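You operate a simulated robot arm through the tools that you are given. There is no shell and no other tool.

Carry out the task below with a simulated robot arm. There is one attempt and no reset: what you move stays moved.

Task
Clamp the gauge jig's sleeve in the blue vice, try the plug gauge. Too tight: red tray. Otherwise back.
Fine: stand the gauge back; the vice ends open.

The check looks at the end state, three seconds after you hand in, the way a careful person would. Anything else that was tipped, shoved, dropped, spilled or broken makes it a failure.

Robot
A 6-joint arm with a two-finger parallel gripper, fixed in place. Base frame: the origin is on the floor under the middle of its stand, x ahead of it, y to its left, z up; the work surface is at about z = 0.82. Lengths are in m, angles in rad, forces in N, time in s.
With the tool pointing down near the work surface it reaches from about 0.28 to 0.64 m from the base axis. Its first joint turns from -2.007 to 2.007 rad. Payload 3.43 kg.
The tool frame sits at the grasp point between the pads (the TCP): z along the fingers, y along the line on which they close. The tips reach 0.034 m beyond it. Largest opening 0.128 m; finger width 0.024, thickness 0.012; the body of the gripper, 0.048 by 0.13 m, starts 0.096 m behind the TCP.
Orientation is that of the tool frame in the base frame, as [roll, pitch, yaw] about the fixed x, y, z axes, in that order (R = Rz(yaw) Ry(pitch) Rx(roll)). With the fingers straight down and closing along the base's y, the tool's x points along the base's -x, its y along +y and its z along -z.

Tools
- The arm moves only by the tool apply_moves. Its argument "motion" is one flat list of numbers, 7 for each row, row after row: the shift along the tool's x, y, z in units of 25 mm (1.0 is 25 mm), then the turn, a rotation vector about the tool's x, y, z in units of 4 degrees (1.0 is 4 degrees), then the closure, from 0 (fully open) to 1 (shut). In form: [dx, dy, dz, rx, ry, rz, fingers, dx, dy, dz, rx, ry, rz, fingers, ...]. A call has 1 to 20 rows; each row shifts and turns the commanded pose from where the row before left it, along the tool's axes as they then stand. A call with a number of a shift or a turn outside -1 to 1 is refused whole. Each row takes 0.2 s and may step no farther than 0.05 m and 0.15 rad from the row before; otherwise, or with a gripper value out of range, the whole call is refused. Where a pose cannot be reached the arm comes as near as it can. A force on the tool above 40 N (or 10 N above the force at the start of the call, whichever is more), or a blocked arm, ends the call early, and 0.2 s more pass. Each finger travels about 0.153 m/s and halts on what it meets, pressing with about 24 N; the grip force reading is that of the motor and also rises with nothing between the fingers. The clock runs only during rows and for 0.2 s after the last one: add rows that do not move to give the fingers time. It gives the time, the measured TCP pose, the force on the tool (base axes), the opening and the grip force at its end, in the units of the frame above (readings bear some noise), with the torque about the TCP (base axes, N m) and any sound that the robot's microphone picked up.
- Cameras (640 x 400 px; columns grow to the right, rows downward): "scene" is fixed at [0.4012, 0.6505, 1.5752]; the picture's right is [-0.58, 0.81, 0.00], its down [0.66, 0.47, -0.58] and it looks along [-0.47, -0.34, -0.81] (base axes); focal length 338 px, centre (320, 200). "wrist" rides on the gripper at [0.076, -0.011, -0.16] in the tool frame; the picture's right is [0.15, 0.99, 0.00], its down [-0.88, 0.13, -0.46] and it looks along [-0.45, 0.07, 0.89] (tool axes); focal length 234 px, centre (320, 200). There is no depth. A picture from a camera that has moved, and an enlarged one, comes with that camera's place and axes in the base frame and with its lens.
- capture(camera): a new picture of that camera. The clock stands still meanwhile.
- slide_trunk(by): slides the trunk up (or, below 0, down) by that many m; the arm rides with it, the base frame stays. It gives what a move gives, with no picture.
- inspect(camera, box): a new picture of the part [left, top, right, bottom] of that camera's present view, enlarged. The clock stands still meanwhile.
- sign_off(): hands the job in; it is judged then, once.

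Places have to be worked out from the pictures, the camera data and where the tool is seen. Open the gripper and draw the arm clear of the work before you hand the job in, unless the task says otherwise.

The tools are called after "Emit:" as a command line: name --argument value ..., lists and objects as JSON in quotes. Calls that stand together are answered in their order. apply_moves: Moves the arm, as the interface text tells. Its arguments: {"type":"object","properties":{"motion":{"type":"array","items":{"type":"number"}}},"required":["motion"]} The other tools are called the same way: slide_trunk (by) moves the trunk up or down; capture (camera) takes a picture; inspect (camera, box) takes an enlarged picture of a part of a camera's view; sign_off () hands the job in.

At the start:

```text
clock: 0.0
ee_pos: [0.1749, 0.4057, 1.2144]
tool_rot: [-3.141, -0.001, -3.14]
force: [-0.8, -1.1, 0.2]
torque: [0.01, 0.0, -0.02]
gripper_width: 0.1279
grip_force: 0.0
trunk travel left (down, up): [-0.9, 0.09]
```

scene: 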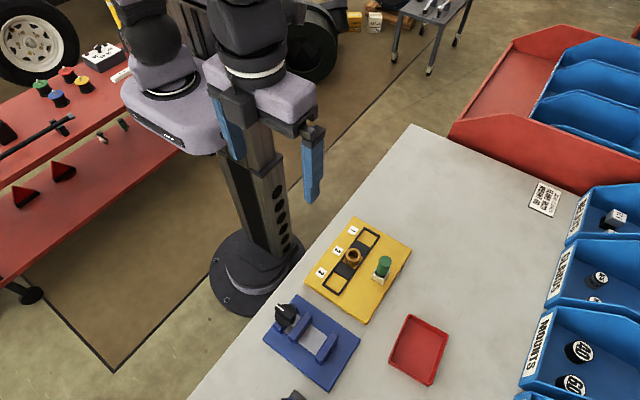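
wrist: 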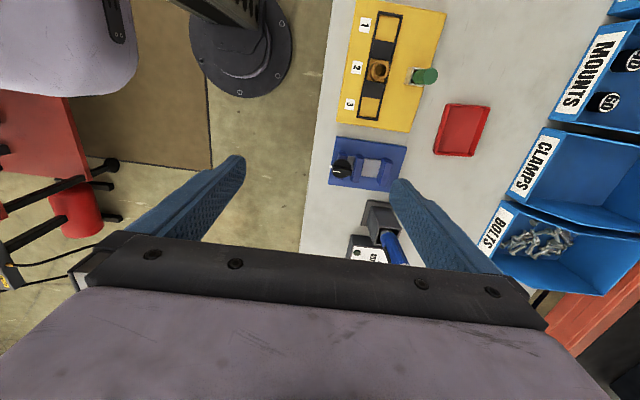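

I'll begin by looking closely at the jig, the vice and the trays in both cameras before moving.

Emit:
inspect --camera "scene" --box '[240, 200, 460, 400]'

Emit:
inspect --camera "wrist" --box '[310, 0, 510, 270]'

Emit:
inspect --camera "scene" --box '[300, 210, 420, 320]'

Emit:
inspect --camera "scene" --box '[250, 290, 370, 400]'

```text
2.00 times, centred on (350, 300) of scene
camera zoom: at [0.4012, 0.6505, 1.5752], right [-0.58, 0.81, 0.0], down [0.66, 0.47, -0.58], along [-0.47, -0.34, -0.81], focal length 676 px, centre (260, 0)
```

zoom: 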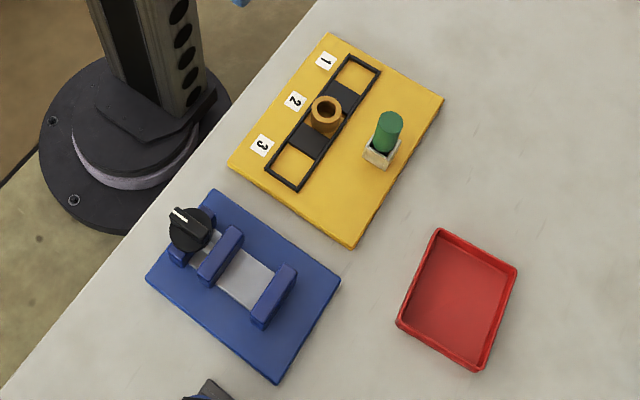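

```text
1.48 times, centred on (410, 135) of wrist
camera zoom: at [0.099, 0.3951, 1.3742], right [-0.15, 0.99, 0.0], down [0.88, 0.13, 0.46], along [0.45, 0.07, -0.89], focal length 347 px, centre (187, 296)
```

zoom: 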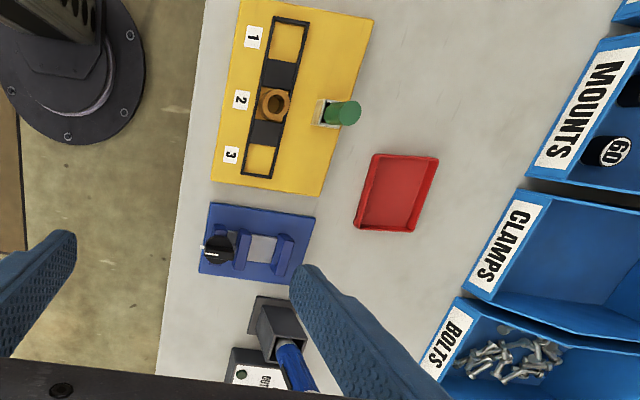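

```text
3.64 times, centred on (360, 265) of scene
camera zoom: at [0.4012, 0.6505, 1.5752], right [-0.58, 0.81, 0.0], down [0.66, 0.47, -0.58], along [-0.47, -0.34, -0.81], focal length 1229 px, centre (174, -36)
```

zoom: 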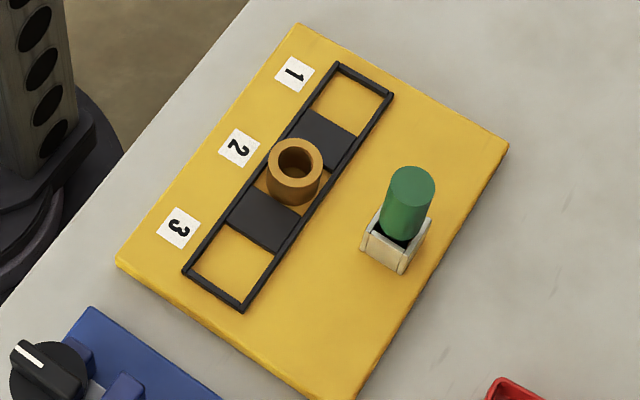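

```text
3.64 times, centred on (310, 345) of scene
camera zoom: at [0.4012, 0.6505, 1.5752], right [-0.58, 0.81, 0.0], down [0.66, 0.47, -0.58], along [-0.47, -0.34, -0.81], focal length 1229 px, centre (356, -327)
```

zoom: 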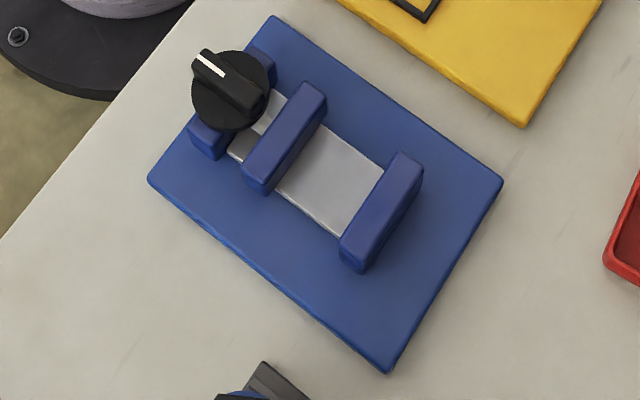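

The vice plate works out at about x 0.215–0.328, y 0.450–0.617, the sleeve at about (0.08, 0.51) in slot 2, the gauge at about (0.07, 0.58), and the red tray at about (0.16, 0.72). I'll move lower above the bench, well clear of everything, for closer wrist pictures.

Emit:
apply_moves --motion '[0.075, 0.475, 0.875, 0, 0, 0, 0, 0.075, 0.475, 0.875, 0, 0, 0, 0, 0.075, 0.475, 0.875, 0, 0, 0, 0, 0.075, 0.475, 0.875, 0, 0, 0, 0, 0.075, 0.475, 0.875, 0, 0, 0, 0, 0.075, 0.475, 0.875, 0, 0, 0, 0, 0.075, 0.475, 0.875, 0, 0, 0, 0, 0.075, 0.475, 0.875, 0, 0, 0, 0]'

Emit:
capture --camera "wrist"

Emit:
capture --camera "scene"

```text
clock: 1.8
ee_pos: [0.1592, 0.5036, 1.0412]
tool_rot: [-3.139, -0.001, -3.14]
force: [0.0, 0.1, -0.6]
torque: [-0.02, 0.0, -0.03]
gripper_width: 0.128
grip_force: 0.0
trunk travel left (down, up): [-0.9, 0.09]
```

```text
taken
camera wrist: at [0.0838, 0.4913, 1.1988], right [-0.15, 0.99, 0.0], down [0.88, 0.13, 0.46], along [0.45, 0.07, -0.89], focal length 234 px, centre (320, 200)
```

wrist: 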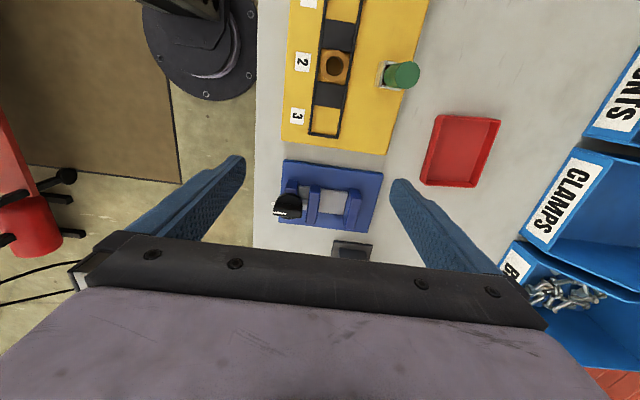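

```text
taken
```

scene: 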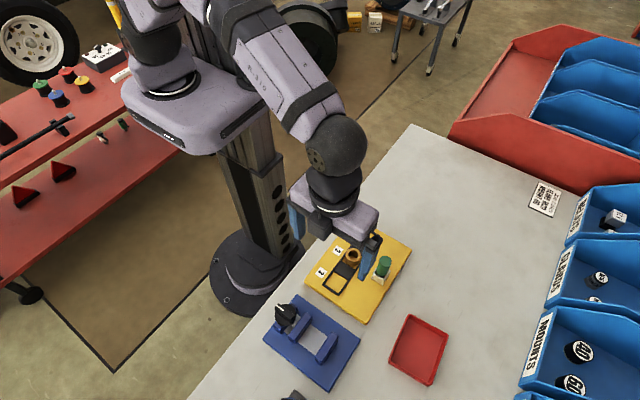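

The wrist view now has the vice near centre with nothing in the way. I'll enlarge it and the jig to judge the knob axis, jaw gap and heights.

Emit:
inspect --camera "wrist" --box '[260, 140, 400, 240]'

Emit:
inspect --camera "wrist" --box '[270, 20, 440, 160]'

Emit:
inspect --camera "scene" --box '[255, 290, 345, 350]'

```text
4.00 times, centred on (330, 190) of wrist
camera zoom: at [0.0838, 0.4913, 1.1988], right [-0.15, 0.99, 0.0], down [0.88, 0.13, 0.46], along [0.45, 0.07, -0.89], focal length 937 px, centre (280, 240)
```

zoom: 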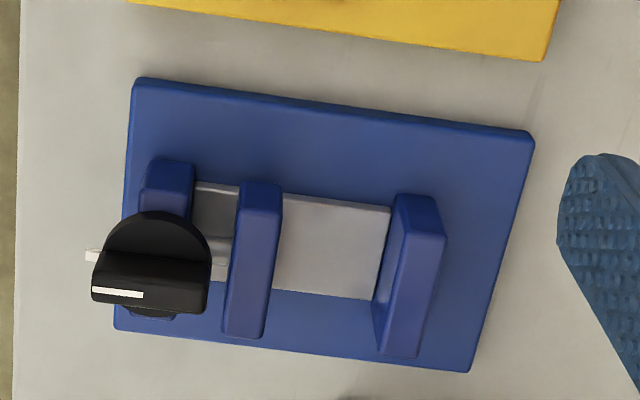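

```text
2.86 times, centred on (355, 90) of wrist
camera zoom: at [0.0838, 0.4913, 1.1988], right [-0.15, 0.99, 0.0], down [0.88, 0.13, 0.46], along [0.45, 0.07, -0.89], focal length 669 px, centre (220, 514)
```

zoom: 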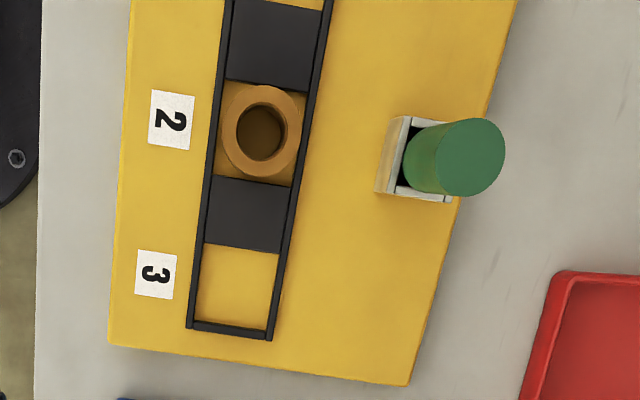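

```text
6.67 times, centred on (300, 320) of scene
camera zoom: at [0.4012, 0.6505, 1.5752], right [-0.58, 0.81, 0.0], down [0.66, 0.47, -0.58], along [-0.47, -0.34, -0.81], focal length 2252 px, centre (453, -600)
```

zoom: 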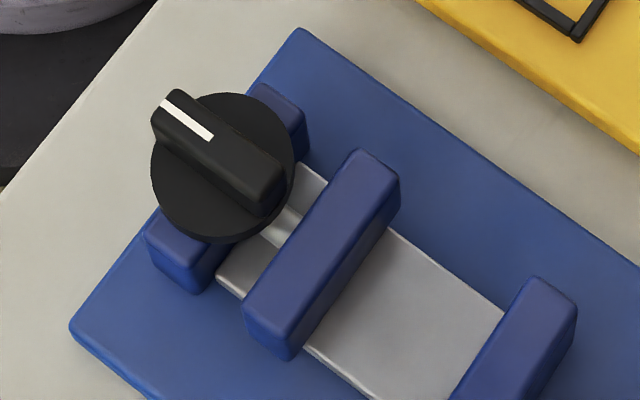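

The knob sits on a vertical axis at about (0.270, 0.468) with its bar top near z 0.881 and lying along y. The jaw tops are near z 0.855 with a gap of about 50 mm along y. I'll turn the tool 90° up here, so the fingers close along x and fit between the jaws.

Emit:
apply_moves --motion '[0, 0, 0, 0, 0, -1, 0, 0, 0, 0, 0, 0, -1, 0, 0, 0, 0, 0, 0, -1, 0, 0, 0, 0, 0, 0, -1, 0, 0, 0, 0, 0, 0, -1, 0, 0, 0, 0, 0, 0, -1, 0, 0, 0, 0, 0, 0, -1, 0, 0, 0, 0, 0, 0, -1, 0, 0, 0, 0, 0, 0, -1, 0, 0, 0, 0, 0, 0, -1, 0, 0, 0, 0, 0, 0, -1, 0, 0, 0, 0, 0, 0, -1, 0, 0, 0, 0, 0, 0, -1, 0, 0, 0, 0, 0, 0, -1, 0, 0, 0, 0, 0, 0, -1, 0, 0, 0, 0, 0, 0, -1, 0, 0, 0, 0, 0, 0, -1, 0, 0, 0, 0, 0, 0, -1, 0, 0, 0, 0, 0, 0, -1, 0, 0, 0, 0, 0, 0, -1, 0]'

Emit:
apply_moves --motion '[0, 0, 0, 0, 0, -1, 0, 0, 0, 0, 0, 0, -1, 0, 0, 0, 0, 0, 0, -0.5, 0, 0, 0, 0, 0, 0, 0, 0]'

Emit:
capture --camera "wrist"

```text
clock: 6.0
ee_pos: [0.1591, 0.5019, 1.0408]
tool_rot: [3.141, 0.001, -1.743]
force: [0.6, -1.0, -0.3]
torque: [0.0, 0.02, 0.04]
gripper_width: 0.1278
grip_force: 0.0
trunk travel left (down, up): [-0.9, 0.09]
```

```text
clock: 7.0
ee_pos: [0.1601, 0.5018, 1.0401]
tool_rot: [3.141, -0.001, -1.569]
force: [-0.7, 0.1, 0.1]
torque: [-0.01, -0.03, 0.03]
gripper_width: 0.1283
grip_force: 0.1
trunk travel left (down, up): [-0.9, 0.09]
```

```text
taken
camera wrist: at [0.1709, 0.4257, 1.199], right [-0.99, -0.15, 0.0], down [-0.13, 0.88, 0.46], along [-0.07, 0.45, -0.89], focal length 234 px, centre (320, 200)
```

wrist: 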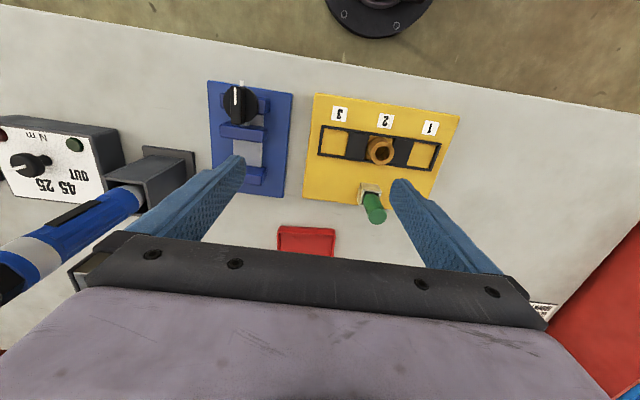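

The turn worked and the arm is clear of everything; a torque tester and wrench lie at larger x, to be avoided. I'll enlarge the jig, sleeve, gauge and vice from this angle.

Emit:
inspect --camera "wrist" --box '[295, 85, 475, 235]'

Emit:
inspect --camera "wrist" --box '[200, 70, 300, 200]'

```text
2.67 times, centred on (385, 160) of wrist
camera zoom: at [0.1709, 0.4257, 1.199], right [-0.99, -0.15, 0.0], down [-0.13, 0.88, 0.46], along [-0.07, 0.45, -0.89], focal length 624 px, centre (147, 307)
```

zoom: 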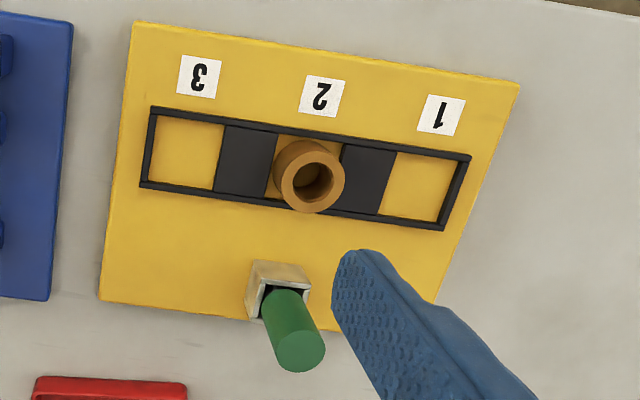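

```text
3.08 times, centred on (250, 135) of wrist
camera zoom: at [0.1709, 0.4257, 1.199], right [-0.99, -0.15, 0.0], down [-0.13, 0.88, 0.46], along [-0.07, 0.45, -0.89], focal length 720 px, centre (535, 400)
```

zoom: 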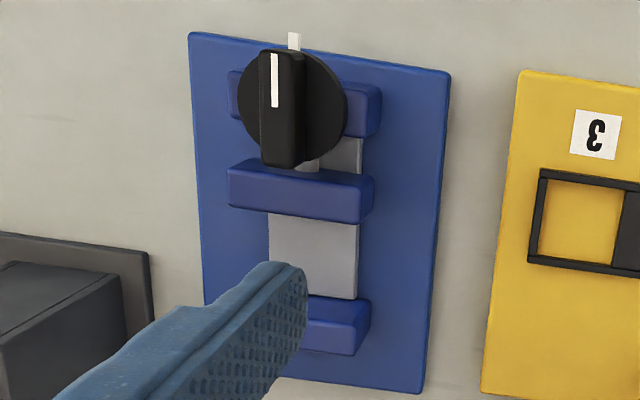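

From the two views the sleeve's top centre is about (0.067, 0.505, 0.860) and the gauge's green top about (0.066, 0.580, 0.918). I'll go above the sleeve with open fingers, staying higher than it, and look again.

Emit:
apply_moves --motion '[-0.026, 0.744, 0.72, 0, 0, 0, 0, -0.026, 0.744, 0.72, 0, 0, 0, 0, -0.026, 0.744, 0.72, 0, 0, 0, 0, -0.026, 0.744, 0.72, 0, 0, 0, 0, -0.026, 0.744, 0.72, 0, 0, 0, 0, 0, 0, 0, 0, 0, 0, 0]'

Emit:
capture --camera "wrist"

Emit:
capture --camera "scene"

```text
clock: 8.4
ee_pos: [0.0682, 0.5047, 0.9502]
tool_rot: [3.141, 0.0, -1.57]
force: [0.9, 0.2, 0.2]
torque: [-0.03, 0.03, -0.01]
gripper_width: 0.128
grip_force: 0.0
trunk travel left (down, up): [-0.9, 0.09]
```

```text
taken
camera wrist: at [0.078, 0.4291, 1.1092], right [-0.99, -0.15, 0.0], down [-0.13, 0.88, 0.46], along [-0.07, 0.45, -0.89], focal length 234 px, centre (320, 200)
```

wrist: 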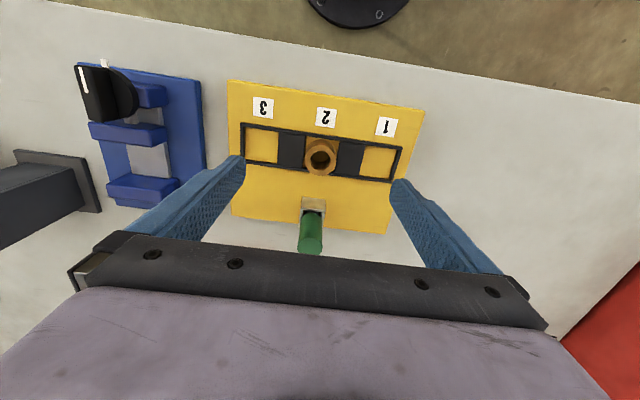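

```text
taken
```

scene: 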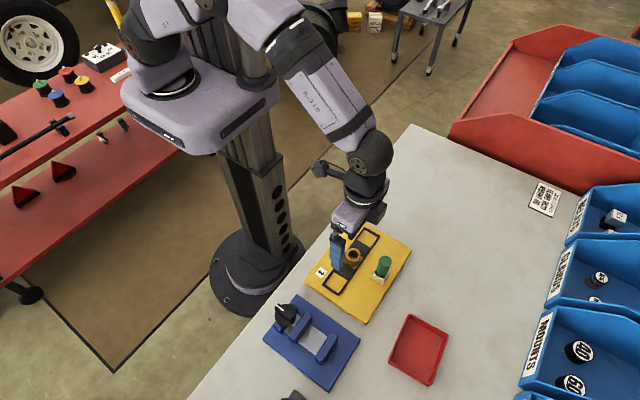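

Emit:
inspect --camera "wrist" --box '[220, 70, 420, 265]'

Emit:
inspect --camera "wrist" --box '[280, 120, 360, 180]'

Emit:
inspect --camera "scene" --box '[310, 215, 410, 295]'

```text
2.05 times, centred on (320, 168) of wrist
camera zoom: at [0.078, 0.4291, 1.1092], right [-0.99, -0.15, 0.0], down [-0.13, 0.88, 0.46], along [-0.07, 0.45, -0.89], focal length 480 px, centre (320, 267)
```

zoom: 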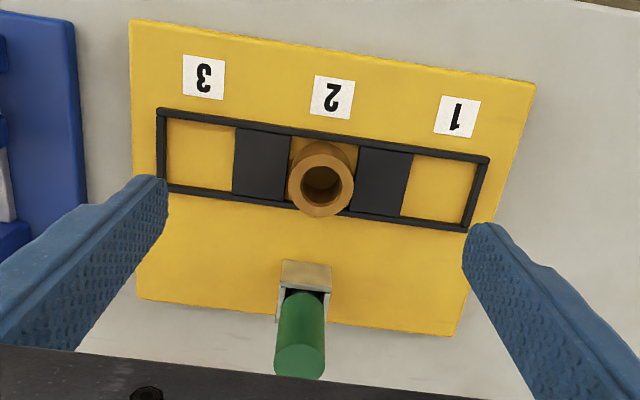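

```text
6.67 times, centred on (320, 150) of wrist
camera zoom: at [0.078, 0.4291, 1.1092], right [-0.99, -0.15, 0.0], down [-0.13, 0.88, 0.46], along [-0.07, 0.45, -0.89], focal length 1561 px, centre (320, 533)
```

zoom: 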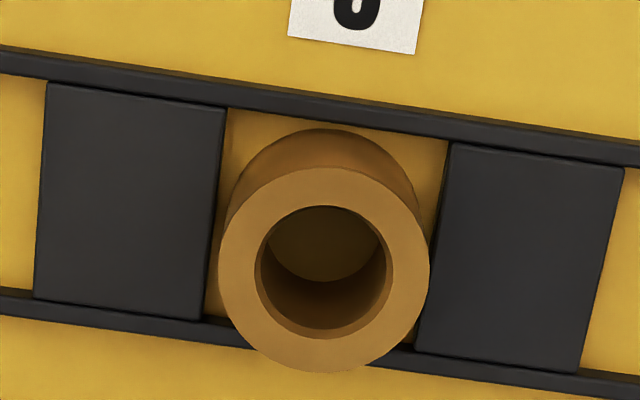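

```text
5.00 times, centred on (360, 255) of scene
camera zoom: at [0.4012, 0.6505, 1.5752], right [-0.58, 0.81, 0.0], down [0.66, 0.47, -0.58], along [-0.47, -0.34, -0.81], focal length 1689 px, centre (120, -75)
```

zoom: 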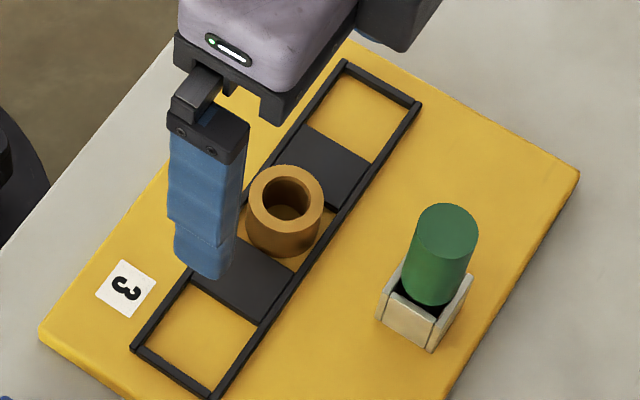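

The sleeve's top centre is now at about (0.065, 0.506, 0.86), with an outer diameter near 35 mm and a hole near 22 mm. I'll nudge over it and lower so the tips straddle it just above the plate (tips near z 0.839).

Emit:
apply_moves --motion '[-0.04, 0.11, 0.5, 0, 0, 0, 0, 0, 0, 0.7, 0, 0, 0, 0, 0, 0, 0.7, 0, 0, 0, 0, 0, 0, 0.7, 0, 0, 0, 0, 0, 0, 0.45, 0, 0, 0, 0, 0, 0, 0, 0, 0, 0, 0]'

Emit:
capture --camera "wrist"

Emit:
inspect --camera "scene" --box '[310, 215, 410, 295]'

```text
clock: 9.8
ee_pos: [0.0641, 0.5062, 0.8747]
tool_rot: [-3.141, 0.0, -1.57]
force: [0.6, 0.0, 0.3]
torque: [0.0, 0.01, -0.03]
gripper_width: 0.128
grip_force: 0.0
trunk travel left (down, up): [-0.9, 0.09]
```

```text
taken
camera wrist: at [0.0753, 0.4298, 1.0327], right [-0.99, -0.15, 0.0], down [-0.13, 0.88, 0.46], along [-0.07, 0.45, -0.89], focal length 234 px, centre (320, 200)
```

wrist: 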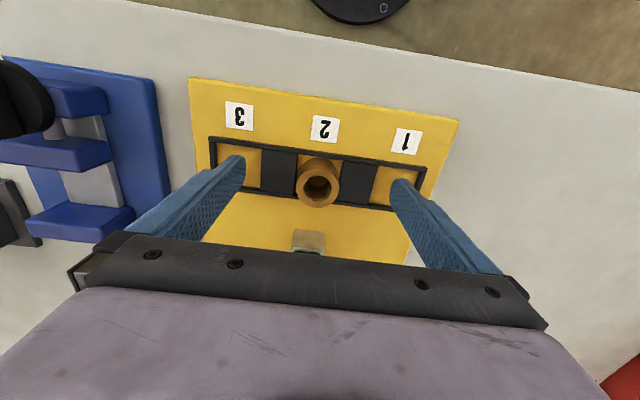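

```text
5.00 times, centred on (360, 255) of scene
camera zoom: at [0.4012, 0.6505, 1.5752], right [-0.58, 0.81, 0.0], down [0.66, 0.47, -0.58], along [-0.47, -0.34, -0.81], focal length 1689 px, centre (120, -75)
```

zoom: 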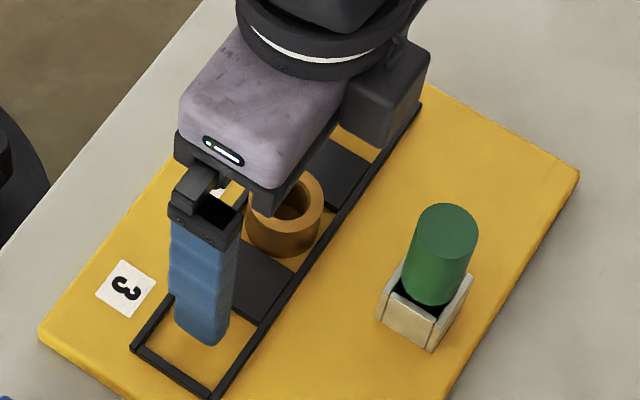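

The fingers straddle the sleeve symmetrically with the tips near z 0.841 and no contact force. I'll close most of the way, then finish onto the sleeve.

Emit:
apply_moves --motion '[0, 0, 0, 0, 0, 0, 0.3, 0, 0, 0, 0, 0, 0, 0.6, 0, 0, 0, 0, 0, 0, 0.69, 0, 0, 0, 0, 0, 0, 0.69]'

Emit:
inspect --camera "wrist" --box '[230, 120, 410, 250]'

```text
clock: 10.8
ee_pos: [0.064, 0.5051, 0.8741]
tool_rot: [-3.141, 0.0, -1.569]
force: [0.4, -0.1, 1.0]
torque: [0.03, 0.0, -0.01]
gripper_width: 0.0398
grip_force: 0.1
trunk travel left (down, up): [-0.9, 0.09]
```

```text
3.08 times, centred on (320, 185) of wrist
camera zoom: at [0.0752, 0.4297, 1.0328], right [-0.99, -0.15, 0.0], down [-0.13, 0.88, 0.46], along [-0.07, 0.45, -0.89], focal length 720 px, centre (320, 246)
```

zoom: 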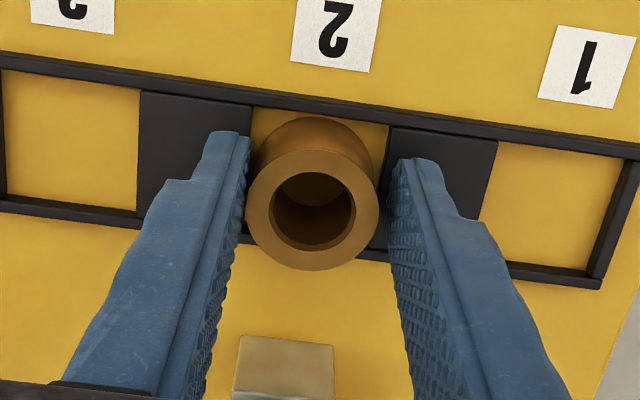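

The sleeve is about 1 mm towards the +x finger. I'll shift by 1 mm and then close to grip.

Emit:
apply_moves --motion '[0, -0.045, 0, 0, 0, 0, 0.69, 0, 0, 0, 0, 0, 0, 0.75, 0, 0, 0, 0, 0, 0, 0.85, 0, 0, 0, 0, 0, 0, 1, 0, 0, 0, 0, 0, 0, 1]'

Emit:
inspect --camera "wrist" --box '[230, 120, 410, 250]'

```text
clock: 12.0
ee_pos: [0.0654, 0.5063, 0.8729]
tool_rot: [3.14, -0.001, -1.569]
force: [-0.6, 0.7, 0.7]
torque: [-0.01, 0.04, 0.0]
gripper_width: 0.0325
grip_force: 23.9
trunk travel left (down, up): [-0.9, 0.09]
```

```text
3.08 times, centred on (320, 185) of wrist
camera zoom: at [0.0765, 0.4299, 1.0329], right [-0.99, -0.15, 0.0], down [-0.13, 0.88, 0.46], along [-0.07, 0.45, -0.89], focal length 720 px, centre (320, 246)
```

zoom: 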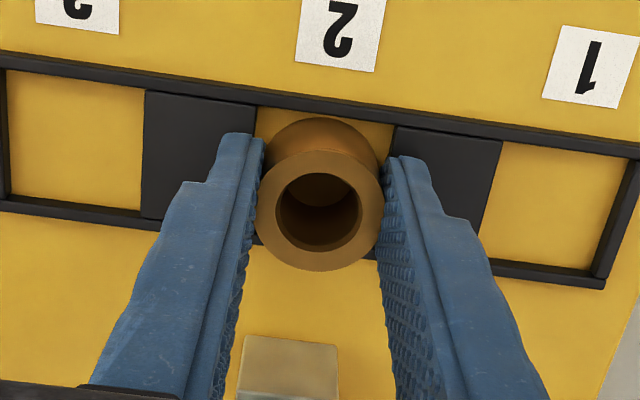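

The grip is firm at 32.5 mm, with TCP at (0.0655, 0.506, 0.873). I'll note that as the slot-2 pose and lift straight up.

Emit:
apply_moves --motion '[0, 0, -0.3, 0, 0, 0, 1, 0, 0, -0.5, 0, 0, 0, 1, 0, 0, -0.8, 0, 0, 0, 1, 0, 0, -0.8, 0, 0, 0, 1, 0, 0, -0.8, 0, 0, 0, 1, 0, 0, -0.6, 0, 0, 0, 1, 0, 0, 0, 0, 0, 0, 1]'

Emit:
capture --camera "wrist"

Emit:
inspect --camera "scene" --box '[250, 200, 410, 400]'

```text
clock: 13.6
ee_pos: [0.0648, 0.5076, 0.9685]
tool_rot: [-3.141, 0.002, -1.572]
force: [0.4, -0.1, 0.4]
torque: [-0.03, 0.0, 0.02]
gripper_width: 0.0003
grip_force: 24.4
trunk travel left (down, up): [-0.9, 0.09]
```

```text
taken
camera wrist: at [0.0759, 0.4307, 1.1275], right [-0.99, -0.15, 0.0], down [-0.13, 0.88, 0.46], along [-0.07, 0.45, -0.89], focal length 234 px, centre (320, 200)
```

wrist: 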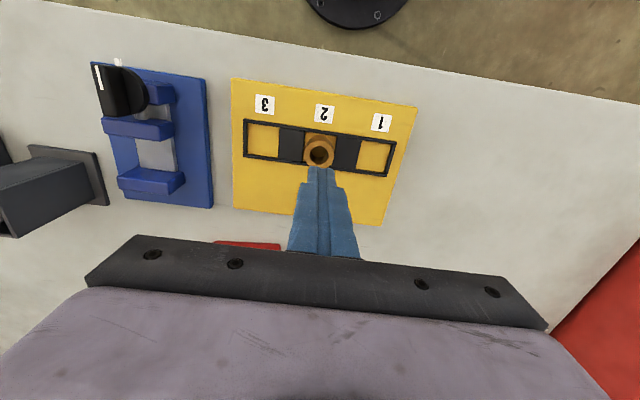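

```text
2.00 times, centred on (330, 300) of scene
camera zoom: at [0.4012, 0.6505, 1.5752], right [-0.58, 0.81, 0.0], down [0.66, 0.47, -0.58], along [-0.47, -0.34, -0.81], focal length 676 px, centre (300, 0)
```

zoom: 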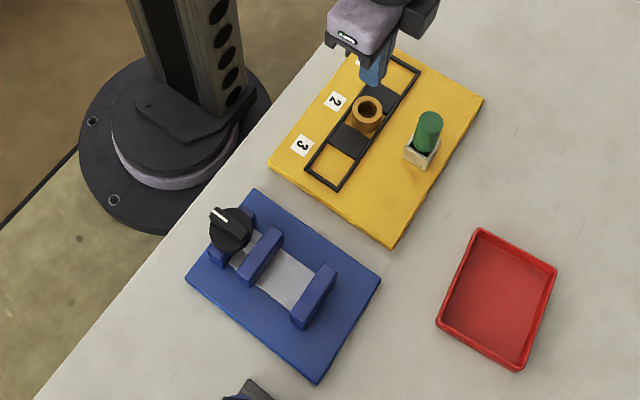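

The fingers slid off: the opening reads 0 and the sleeve still stands in slot 2. I'll look closely to see why before trying again.

Emit:
inspect --camera "wrist" --box '[270, 110, 370, 190]'

Emit:
inspect --camera "scene" --box '[325, 215, 405, 285]'

```text
5.00 times, centred on (320, 150) of wrist
camera zoom: at [0.0759, 0.4307, 1.1275], right [-0.99, -0.15, 0.0], down [-0.13, 0.88, 0.46], along [-0.07, 0.45, -0.89], focal length 1171 px, centre (320, 450)
```

zoom: 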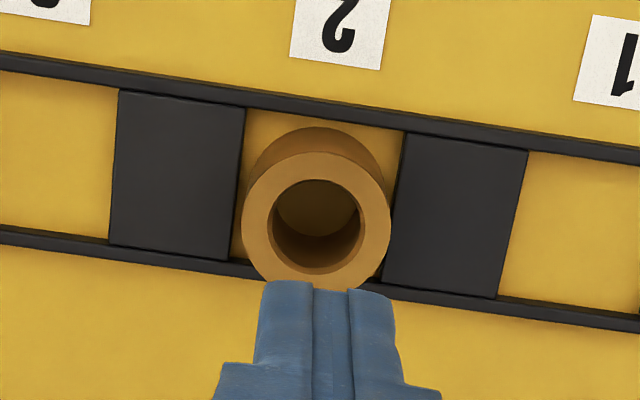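

```text
5.71 times, centred on (365, 250) of scene
camera zoom: at [0.4012, 0.6505, 1.5752], right [-0.58, 0.81, 0.0], down [0.66, 0.47, -0.58], along [-0.47, -0.34, -0.81], focal length 1931 px, centre (63, -86)
```

zoom: 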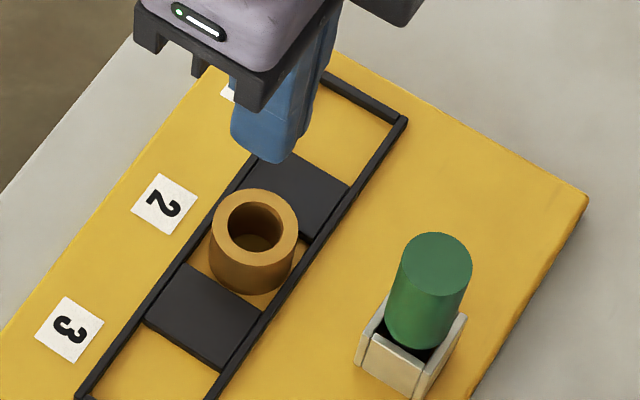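

Comparing views again, the sleeve is lower and slightly further out than I took it: top near z 0.851, y about 0.510. My tips only had about 1 cm on it. I'll reopen, re-centre, and go down again to find how low the tips can go.

Emit:
apply_moves --motion '[0, 0, 0, 0, 0, 0, 0.6, -0.14, 0, 0, 0, 0, 0, 0.6, 0, 0, 0.8, 0, 0, 0, 0.6, 0, 0, 0.8, 0, 0, 0, 0.6, 0, 0, 0.8, 0, 0, 0, 0.6, 0, 0, 0.8, 0, 0, 0, 0.6, 0, 0, 0.4, 0, 0, 0, 0.6, 0, 0, 0.2, 0, 0, 0, 0.6, 0, 0, 0, 0, 0, 0, 0.6]'

Emit:
inspect --camera "wrist" --box '[230, 120, 410, 250]'

Emit:
inspect --camera "scene" --box '[325, 215, 405, 285]'

```text
clock: 15.6
ee_pos: [0.0657, 0.5091, 0.8734]
tool_rot: [-3.141, 0.0, -1.572]
force: [-0.4, -0.2, -0.3]
torque: [0.02, -0.03, -0.04]
gripper_width: 0.0513
grip_force: 0.0
trunk travel left (down, up): [-0.9, 0.09]
```

```text
3.08 times, centred on (320, 185) of wrist
camera zoom: at [0.0763, 0.4339, 1.0328], right [-0.99, -0.15, 0.0], down [-0.13, 0.88, 0.46], along [-0.07, 0.45, -0.89], focal length 720 px, centre (320, 246)
```

zoom: 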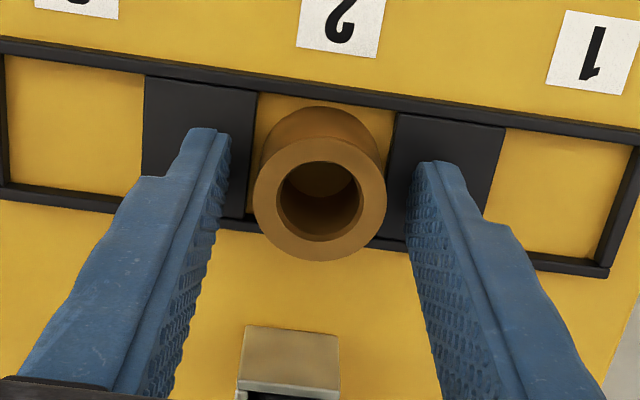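

```text
5.71 times, centred on (365, 250) of scene
camera zoom: at [0.4012, 0.6505, 1.5752], right [-0.58, 0.81, 0.0], down [0.66, 0.47, -0.58], along [-0.47, -0.34, -0.81], focal length 1931 px, centre (63, -86)
```

zoom: 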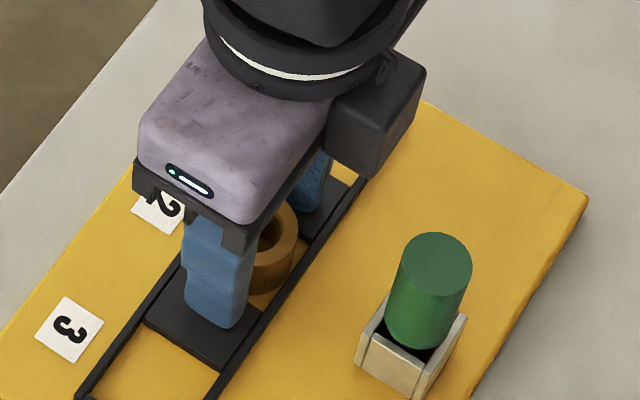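

The fingers now straddle the sleeve centrally with 9 mm to spare each side. I'll step down in small increments and watch the force until the tips nearly rest on the dark pads.

Emit:
apply_moves --motion '[0, 0, 0.08, 0, 0, 0, 0.6, 0, 0, 0.04, 0, 0, 0, 0.6]'

Emit:
apply_moves --motion '[0, 0, 0.08, 0, 0, 0, 0.6, 0, 0, 0, 0, 0, 0, 0.6]'

```text
clock: 16.2
ee_pos: [0.0644, 0.5093, 0.8749]
tool_rot: [3.141, 0.005, -1.571]
force: [-0.2, -3.3, 21.8]
torque: [-0.4, 0.17, 0.03]
gripper_width: 0.0512
grip_force: 0.1
trunk travel left (down, up): [-0.9, 0.09]
```

```text
clock: 16.9
ee_pos: [0.0662, 0.5102, 0.8731]
tool_rot: [3.141, 0.007, -1.571]
force: [0.8, -9.4, 19.4]
torque: [-0.57, 0.6, 0.15]
gripper_width: 0.0512
grip_force: 0.1
trunk travel left (down, up): [-0.9, 0.09]
stopped in row 2: the force on the tool passed its limit at 40 N (the readings are from after the stop); the commanded pose is now the measured one
```

The tips meet the dark pads at TCP z of about 0.8735, so the pad tops are near 0.840 and this is as low as the fingers go here. I'll back off 1 mm and look.

Emit:
apply_moves --motion '[0, 0, -0.06, 0, 0, 0, 0.6, 0, 0, 0, 0, 0, 0, 0.6]'

Emit:
inspect --camera "wrist" --box '[230, 120, 410, 250]'

Emit:
inspect --camera "scene" --box '[300, 210, 420, 320]'

```text
clock: 17.5
ee_pos: [0.0653, 0.5117, 0.8748]
tool_rot: [-3.141, 0.01, -1.57]
force: [0.6, -3.0, 10.9]
torque: [-0.2, 0.25, 0.13]
gripper_width: 0.0511
grip_force: 0.1
trunk travel left (down, up): [-0.9, 0.09]
```

```text
3.08 times, centred on (320, 185) of wrist
camera zoom: at [0.0764, 0.4343, 1.0321], right [-0.99, -0.15, 0.0], down [-0.13, 0.88, 0.46], along [-0.07, 0.46, -0.89], focal length 720 px, centre (320, 246)
```

zoom: 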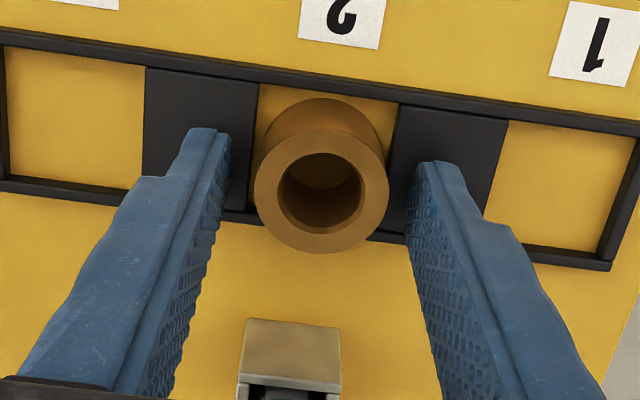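

```text
3.64 times, centred on (360, 265) of scene
camera zoom: at [0.4012, 0.6505, 1.5752], right [-0.58, 0.81, 0.0], down [0.66, 0.47, -0.58], along [-0.47, -0.34, -0.81], focal length 1229 px, centre (174, -36)
```

zoom: 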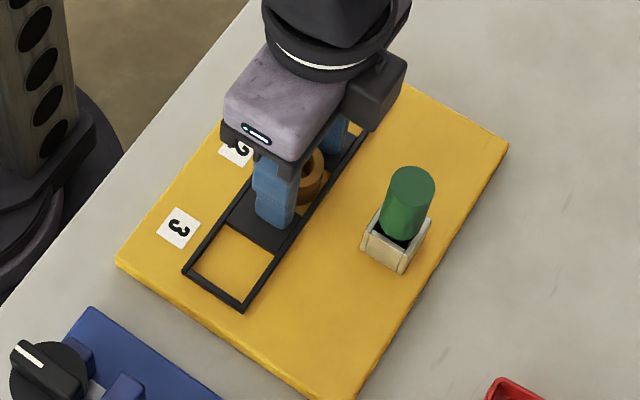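

There is still about 11 N of contact and a slight tilt of 0.01 rad from the press. I'll raise another 1.5 mm and take out the tilt.

Emit:
apply_moves --motion '[0, 0, -0.06, 0, 0.1, 0, 0.6, 0, 0, 0, 0, 0, 0, 0.6]'

```text
clock: 18.1
ee_pos: [0.0652, 0.5119, 0.8741]
tool_rot: [-3.141, 0.001, -1.57]
force: [-0.1, 0.1, -0.1]
torque: [0.02, 0.0, 0.04]
gripper_width: 0.0513
grip_force: 0.0
trunk travel left (down, up): [-0.9, 0.09]
```

Contact is gone at TCP z 0.874. I'll close on the sleeve and wait for the grip to settle.

Emit:
apply_moves --motion '[0, 0, 0, 0, 0, 0, 0.7, 0, 0, 0, 0, 0, 0, 0.75, 0, 0, 0, 0, 0, 0, 0.8, 0, 0, 0, 0, 0, 0, 0.9, 0, 0, 0, 0, 0, 0, 1, 0, 0, 0, 0, 0, 0, 1]'

Emit:
inspect --camera "wrist" --box '[230, 120, 410, 250]'

Emit:
inspect --camera "scene" --box '[325, 215, 405, 285]'

```text
clock: 19.5
ee_pos: [0.0662, 0.5129, 0.8744]
tool_rot: [-3.141, -0.001, -1.571]
force: [-0.3, 0.2, -0.7]
torque: [0.02, -0.03, -0.02]
gripper_width: 0.0328
grip_force: 24.1
trunk travel left (down, up): [-0.9, 0.09]
```

```text
3.08 times, centred on (320, 185) of wrist
camera zoom: at [0.0764, 0.4363, 1.0336], right [-0.99, -0.15, 0.0], down [-0.13, 0.88, 0.46], along [-0.07, 0.45, -0.89], focal length 720 px, centre (320, 246)
```

zoom: 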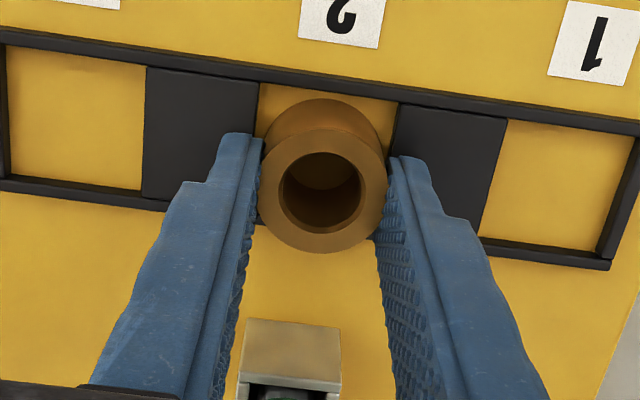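

```text
5.71 times, centred on (365, 250) of scene
camera zoom: at [0.4012, 0.6505, 1.5752], right [-0.58, 0.81, 0.0], down [0.66, 0.47, -0.58], along [-0.47, -0.34, -0.81], focal length 1931 px, centre (63, -86)
```

zoom: 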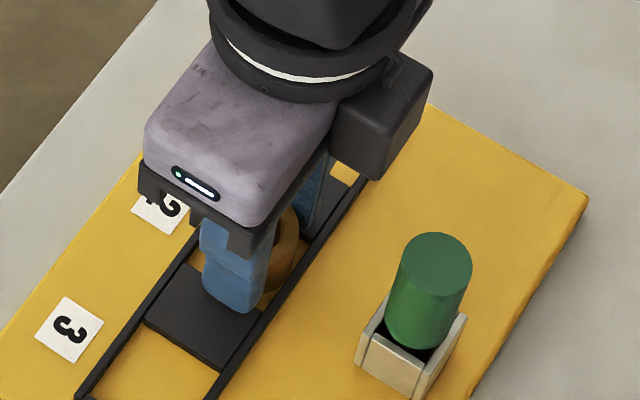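

The grip reads 32.8 mm at 24 N with good overlap. I'll lift only a few millimetres, slowly, and check whether the sleeve follows.

Emit:
apply_moves --motion '[0, 0, -0.05, 0, 0, 0, 1, 0, 0, -0.1, 0, 0, 0, 1, 0, 0, -0.1, 0, 0, 0, 1, 0, 0, 0, 0, 0, 0, 1]'

Emit:
inspect --camera "wrist" --box '[230, 120, 410, 250]'

```text
clock: 20.5
ee_pos: [0.065, 0.5125, 0.8804]
tool_rot: [-3.141, 0.001, -1.57]
force: [-0.2, 0.0, -1.1]
torque: [-0.02, -0.02, -0.03]
gripper_width: 0.0324
grip_force: 23.9
trunk travel left (down, up): [-0.9, 0.09]
```

```text
3.08 times, centred on (320, 185) of wrist
camera zoom: at [0.0766, 0.4362, 1.0399], right [-0.99, -0.15, 0.0], down [-0.13, 0.88, 0.46], along [-0.07, 0.45, -0.89], focal length 720 px, centre (320, 246)
```

zoom: 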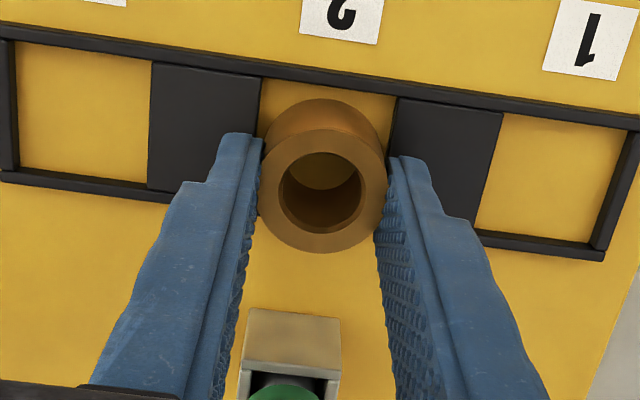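

The sleeve keeps the same place between the fingers while the jig recedes, so it is following. I'll continue gently and check again.

Emit:
apply_moves --motion '[0, 0, -0.15, 0, 0, 0, 1, 0, 0, -0.2, 0, 0, 0, 1, 0, 0, -0.2, 0, 0, 0, 1, 0, 0, -0.2, 0, 0, 0, 1, 0, 0, 0, 0, 0, 0, 1]'

Emit:
inspect --camera "wrist" --box '[230, 120, 410, 250]'

Emit:
inspect --camera "scene" --box '[325, 215, 405, 285]'

```text
clock: 21.7
ee_pos: [0.0652, 0.5121, 0.8992]
tool_rot: [3.141, 0.0, -1.57]
force: [0.4, 0.7, -0.6]
torque: [0.03, -0.04, -0.01]
gripper_width: 0.0326
grip_force: 24.1
trunk travel left (down, up): [-0.9, 0.09]
```

```text
3.08 times, centred on (320, 185) of wrist
camera zoom: at [0.0765, 0.4364, 1.0586], right [-0.99, -0.15, 0.0], down [-0.13, 0.88, 0.46], along [-0.07, 0.45, -0.89], focal length 720 px, centre (320, 246)
```

zoom: 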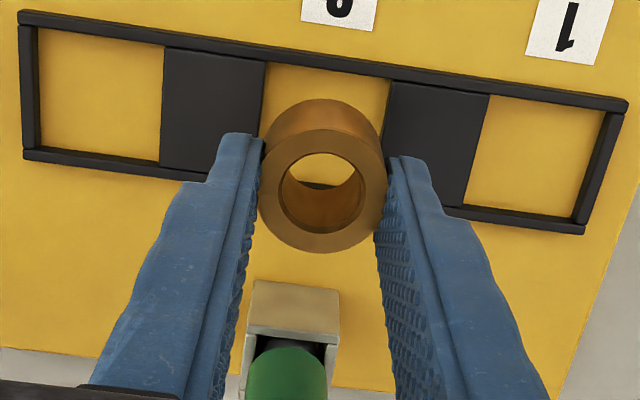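

```text
5.71 times, centred on (365, 250) of scene
camera zoom: at [0.4012, 0.6505, 1.5752], right [-0.58, 0.81, 0.0], down [0.66, 0.47, -0.58], along [-0.47, -0.34, -0.81], focal length 1931 px, centre (63, -86)
```

zoom: 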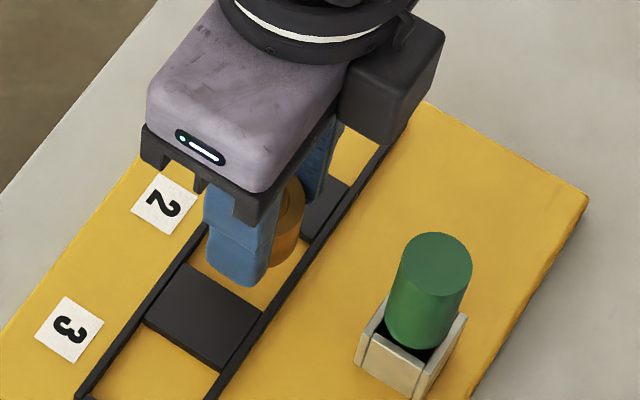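

The sleeve is held and hangs straight, with TCP at z 0.899. I'll raise it further at a gentle rate and then carry it across to above the vice.

Emit:
apply_moves --motion '[0, 0, -0.2, 0, 0, 0, 1, 0, 0, -0.3, 0, 0, 0, 1, 0, 0, -0.35, 0, 0, 0, 1, 0, 0, -0.35, 0, 0, 0, 1, 0, 0, -0.3, 0, 0, 0, 1, 0, 0, -0.15, 0, 0, 0, 1, 0, 0, 0, 0, 0, 0, 1]'

Emit:
apply_moves --motion '[-0.05, -0.2, 0, 0, 0, 0, 1, -0.05, -0.4, 0, 0, 0, 0, 1, -0.05, -0.5, 0, 0, 0, 0, 1, -0.05, -0.5, 0, 0, 0, 0, 1, -0.05, -0.5, 0, 0, 0, 0, 1, -0.05, -0.5, 0, 0, 0, 0, 1, -0.05, -0.5, 0, 0, 0, 0, 1, -0.05, -0.5, 0, 0, 0, 0, 1, -0.05, -0.5, 0, 0, 0, 0, 1, -0.05, -0.5, 0, 0, 0, 0, 1, -0.05, -0.5, 0, 0, 0, 0, 1, -0.05, -0.5, 0, 0, 0, 0, 1, -0.05, -0.5, 0, 0, 0, 0, 1, -0.05, -0.5, 0, 0, 0, 0, 1, -0.05, -0.5, 0, 0, 0, 0, 1, -0.05, -0.5, 0, 0, 0, 0, 1, -0.05, -0.4, 0, 0, 0, 0, 1, -0.05, -0.2, 0, 0, 0, 0, 1, 0, 0, 0, 0, 0, 0, 1]'

Emit:
capture --camera "wrist"

Emit:
capture --camera "scene"

```text
clock: 23.3
ee_pos: [0.0657, 0.5118, 0.9417]
tool_rot: [-3.141, 0.001, -1.571]
force: [-0.2, 0.1, -1.1]
torque: [-0.03, 0.0, -0.03]
gripper_width: 0.0325
grip_force: 23.9
trunk travel left (down, up): [-0.9, 0.09]
```

```text
clock: 27.3
ee_pos: [0.2709, 0.5319, 0.9411]
tool_rot: [3.141, -0.001, -1.57]
force: [0.4, 0.5, -1.4]
torque: [-0.01, 0.0, 0.0]
gripper_width: 0.0325
grip_force: 23.9
trunk travel left (down, up): [-0.9, 0.09]
```

```text
taken
camera wrist: at [0.2819, 0.4576, 1.0998], right [-0.99, -0.15, 0.0], down [-0.13, 0.88, 0.46], along [-0.07, 0.45, -0.89], focal length 234 px, centre (320, 200)
```

wrist: 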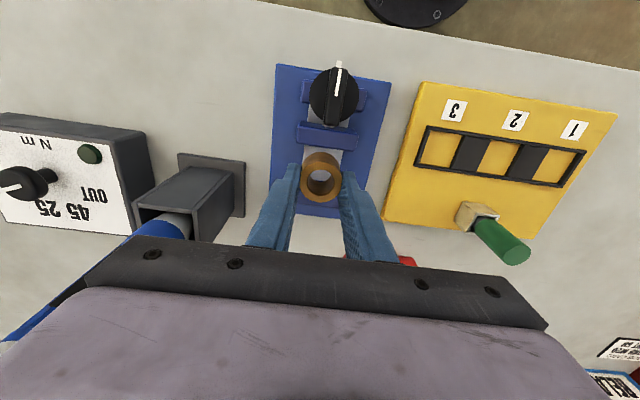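

```text
taken
```

scene: 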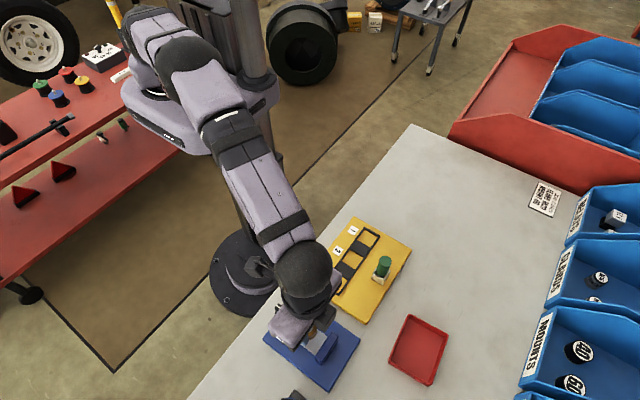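

The sleeve is over the vice and still held. I'll enlarge the wrist view to place the jaws and bed relative to it.

Emit:
inspect --camera "wrist" --box '[260, 55, 400, 225]'

Emit:
inspect --camera "scene" --box '[250, 300, 370, 400]'

```text
2.35 times, centred on (330, 140) of wrist
camera zoom: at [0.2819, 0.4576, 1.0998], right [-0.99, -0.15, 0.0], down [-0.13, 0.88, 0.46], along [-0.07, 0.45, -0.89], focal length 551 px, centre (296, 341)
```

zoom: 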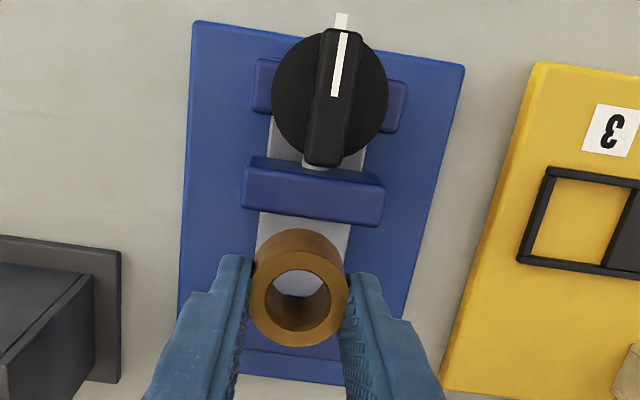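

```text
4.00 times, centred on (310, 350) of scene
camera zoom: at [0.4012, 0.6505, 1.5752], right [-0.58, 0.81, 0.0], down [0.66, 0.47, -0.58], along [-0.47, -0.34, -0.81], focal length 1352 px, centre (360, -400)
```

zoom: 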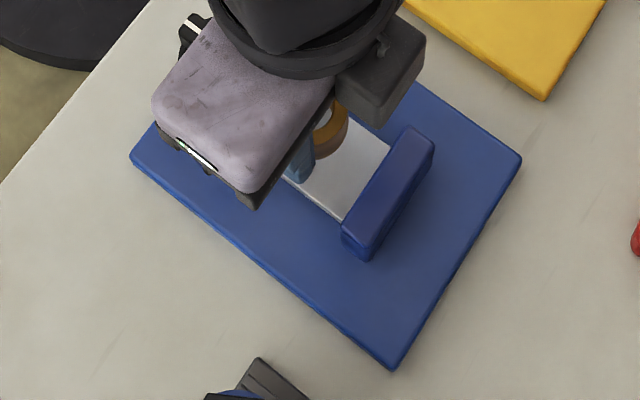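

Re-triangulating with the two wrist views gives: vice plate top 0.829, bed about 0.838 centred at x 0.267, jaw tops about 0.868, jaw inner faces at y of about 0.517 and 0.568, and knob top 0.889. I'll centre the sleeve over the bed and lower partway.

Emit:
apply_moves --motion '[-0.2, 0.05, 0, 0, 0, 0, 1, -0.28, 0.06, 0, 0, 0, 0, 1, -0.2, 0.05, 0, 0, 0, 0, 1, 0, 0, 0.2, 0, 0, 0, 1, 0, 0, 0.35, 0, 0, 0, 1, 0, 0, 0.35, 0, 0, 0, 1, 0, 0, 0.35, 0, 0, 0, 1, 0, 0, 0.2, 0, 0, 0, 1, 0, 0, 0, 0, 0, 0, 1]'

Emit:
capture --camera "wrist"

Emit:
inspect --camera "wrist" --box '[240, 80, 400, 230]'

Emit:
inspect --camera "scene" --box '[250, 300, 370, 400]'

```text
clock: 29.3
ee_pos: [0.2659, 0.5498, 0.9048]
tool_rot: [-3.141, 0.0, -1.571]
force: [-0.3, -0.4, -0.5]
torque: [0.01, 0.0, 0.0]
gripper_width: 0.0327
grip_force: 23.9
trunk travel left (down, up): [-0.9, 0.09]
```

```text
taken
camera wrist: at [0.2779, 0.4747, 1.0635], right [-0.99, -0.15, 0.0], down [-0.13, 0.88, 0.46], along [-0.07, 0.45, -0.89], focal length 234 px, centre (320, 200)
```

wrist: 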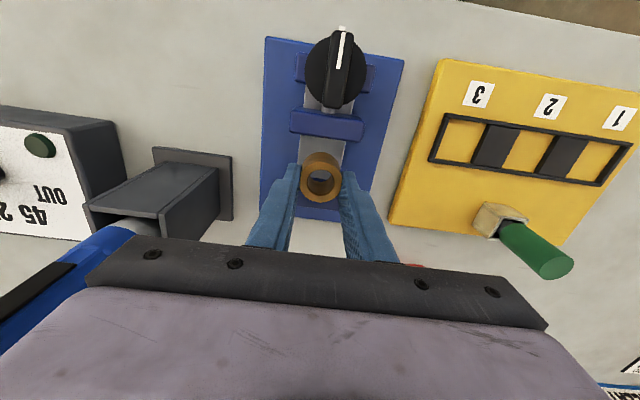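

```text
2.67 times, centred on (320, 155) of wrist
camera zoom: at [0.2779, 0.4747, 1.0635], right [-0.99, -0.15, 0.0], down [-0.13, 0.88, 0.46], along [-0.07, 0.45, -0.89], focal length 624 px, centre (320, 320)
```

zoom: 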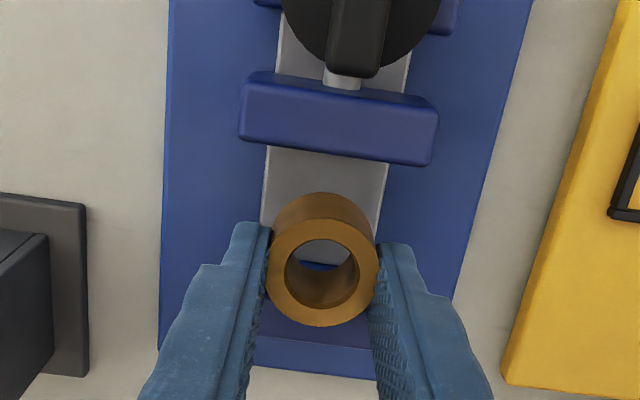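

```text
4.00 times, centred on (310, 350) of scene
camera zoom: at [0.4012, 0.6505, 1.5752], right [-0.58, 0.81, 0.0], down [0.66, 0.47, -0.58], along [-0.47, -0.34, -0.81], focal length 1352 px, centre (360, -400)
```

zoom: 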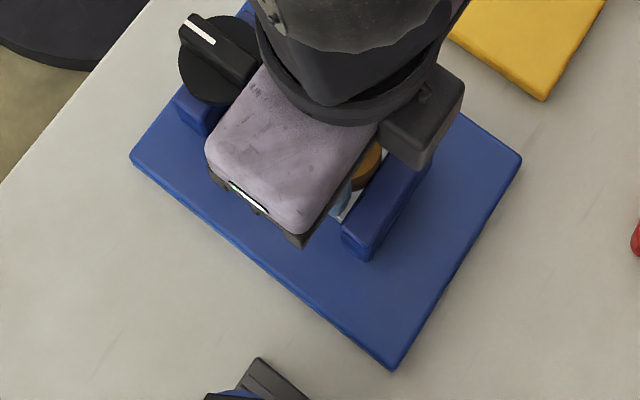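

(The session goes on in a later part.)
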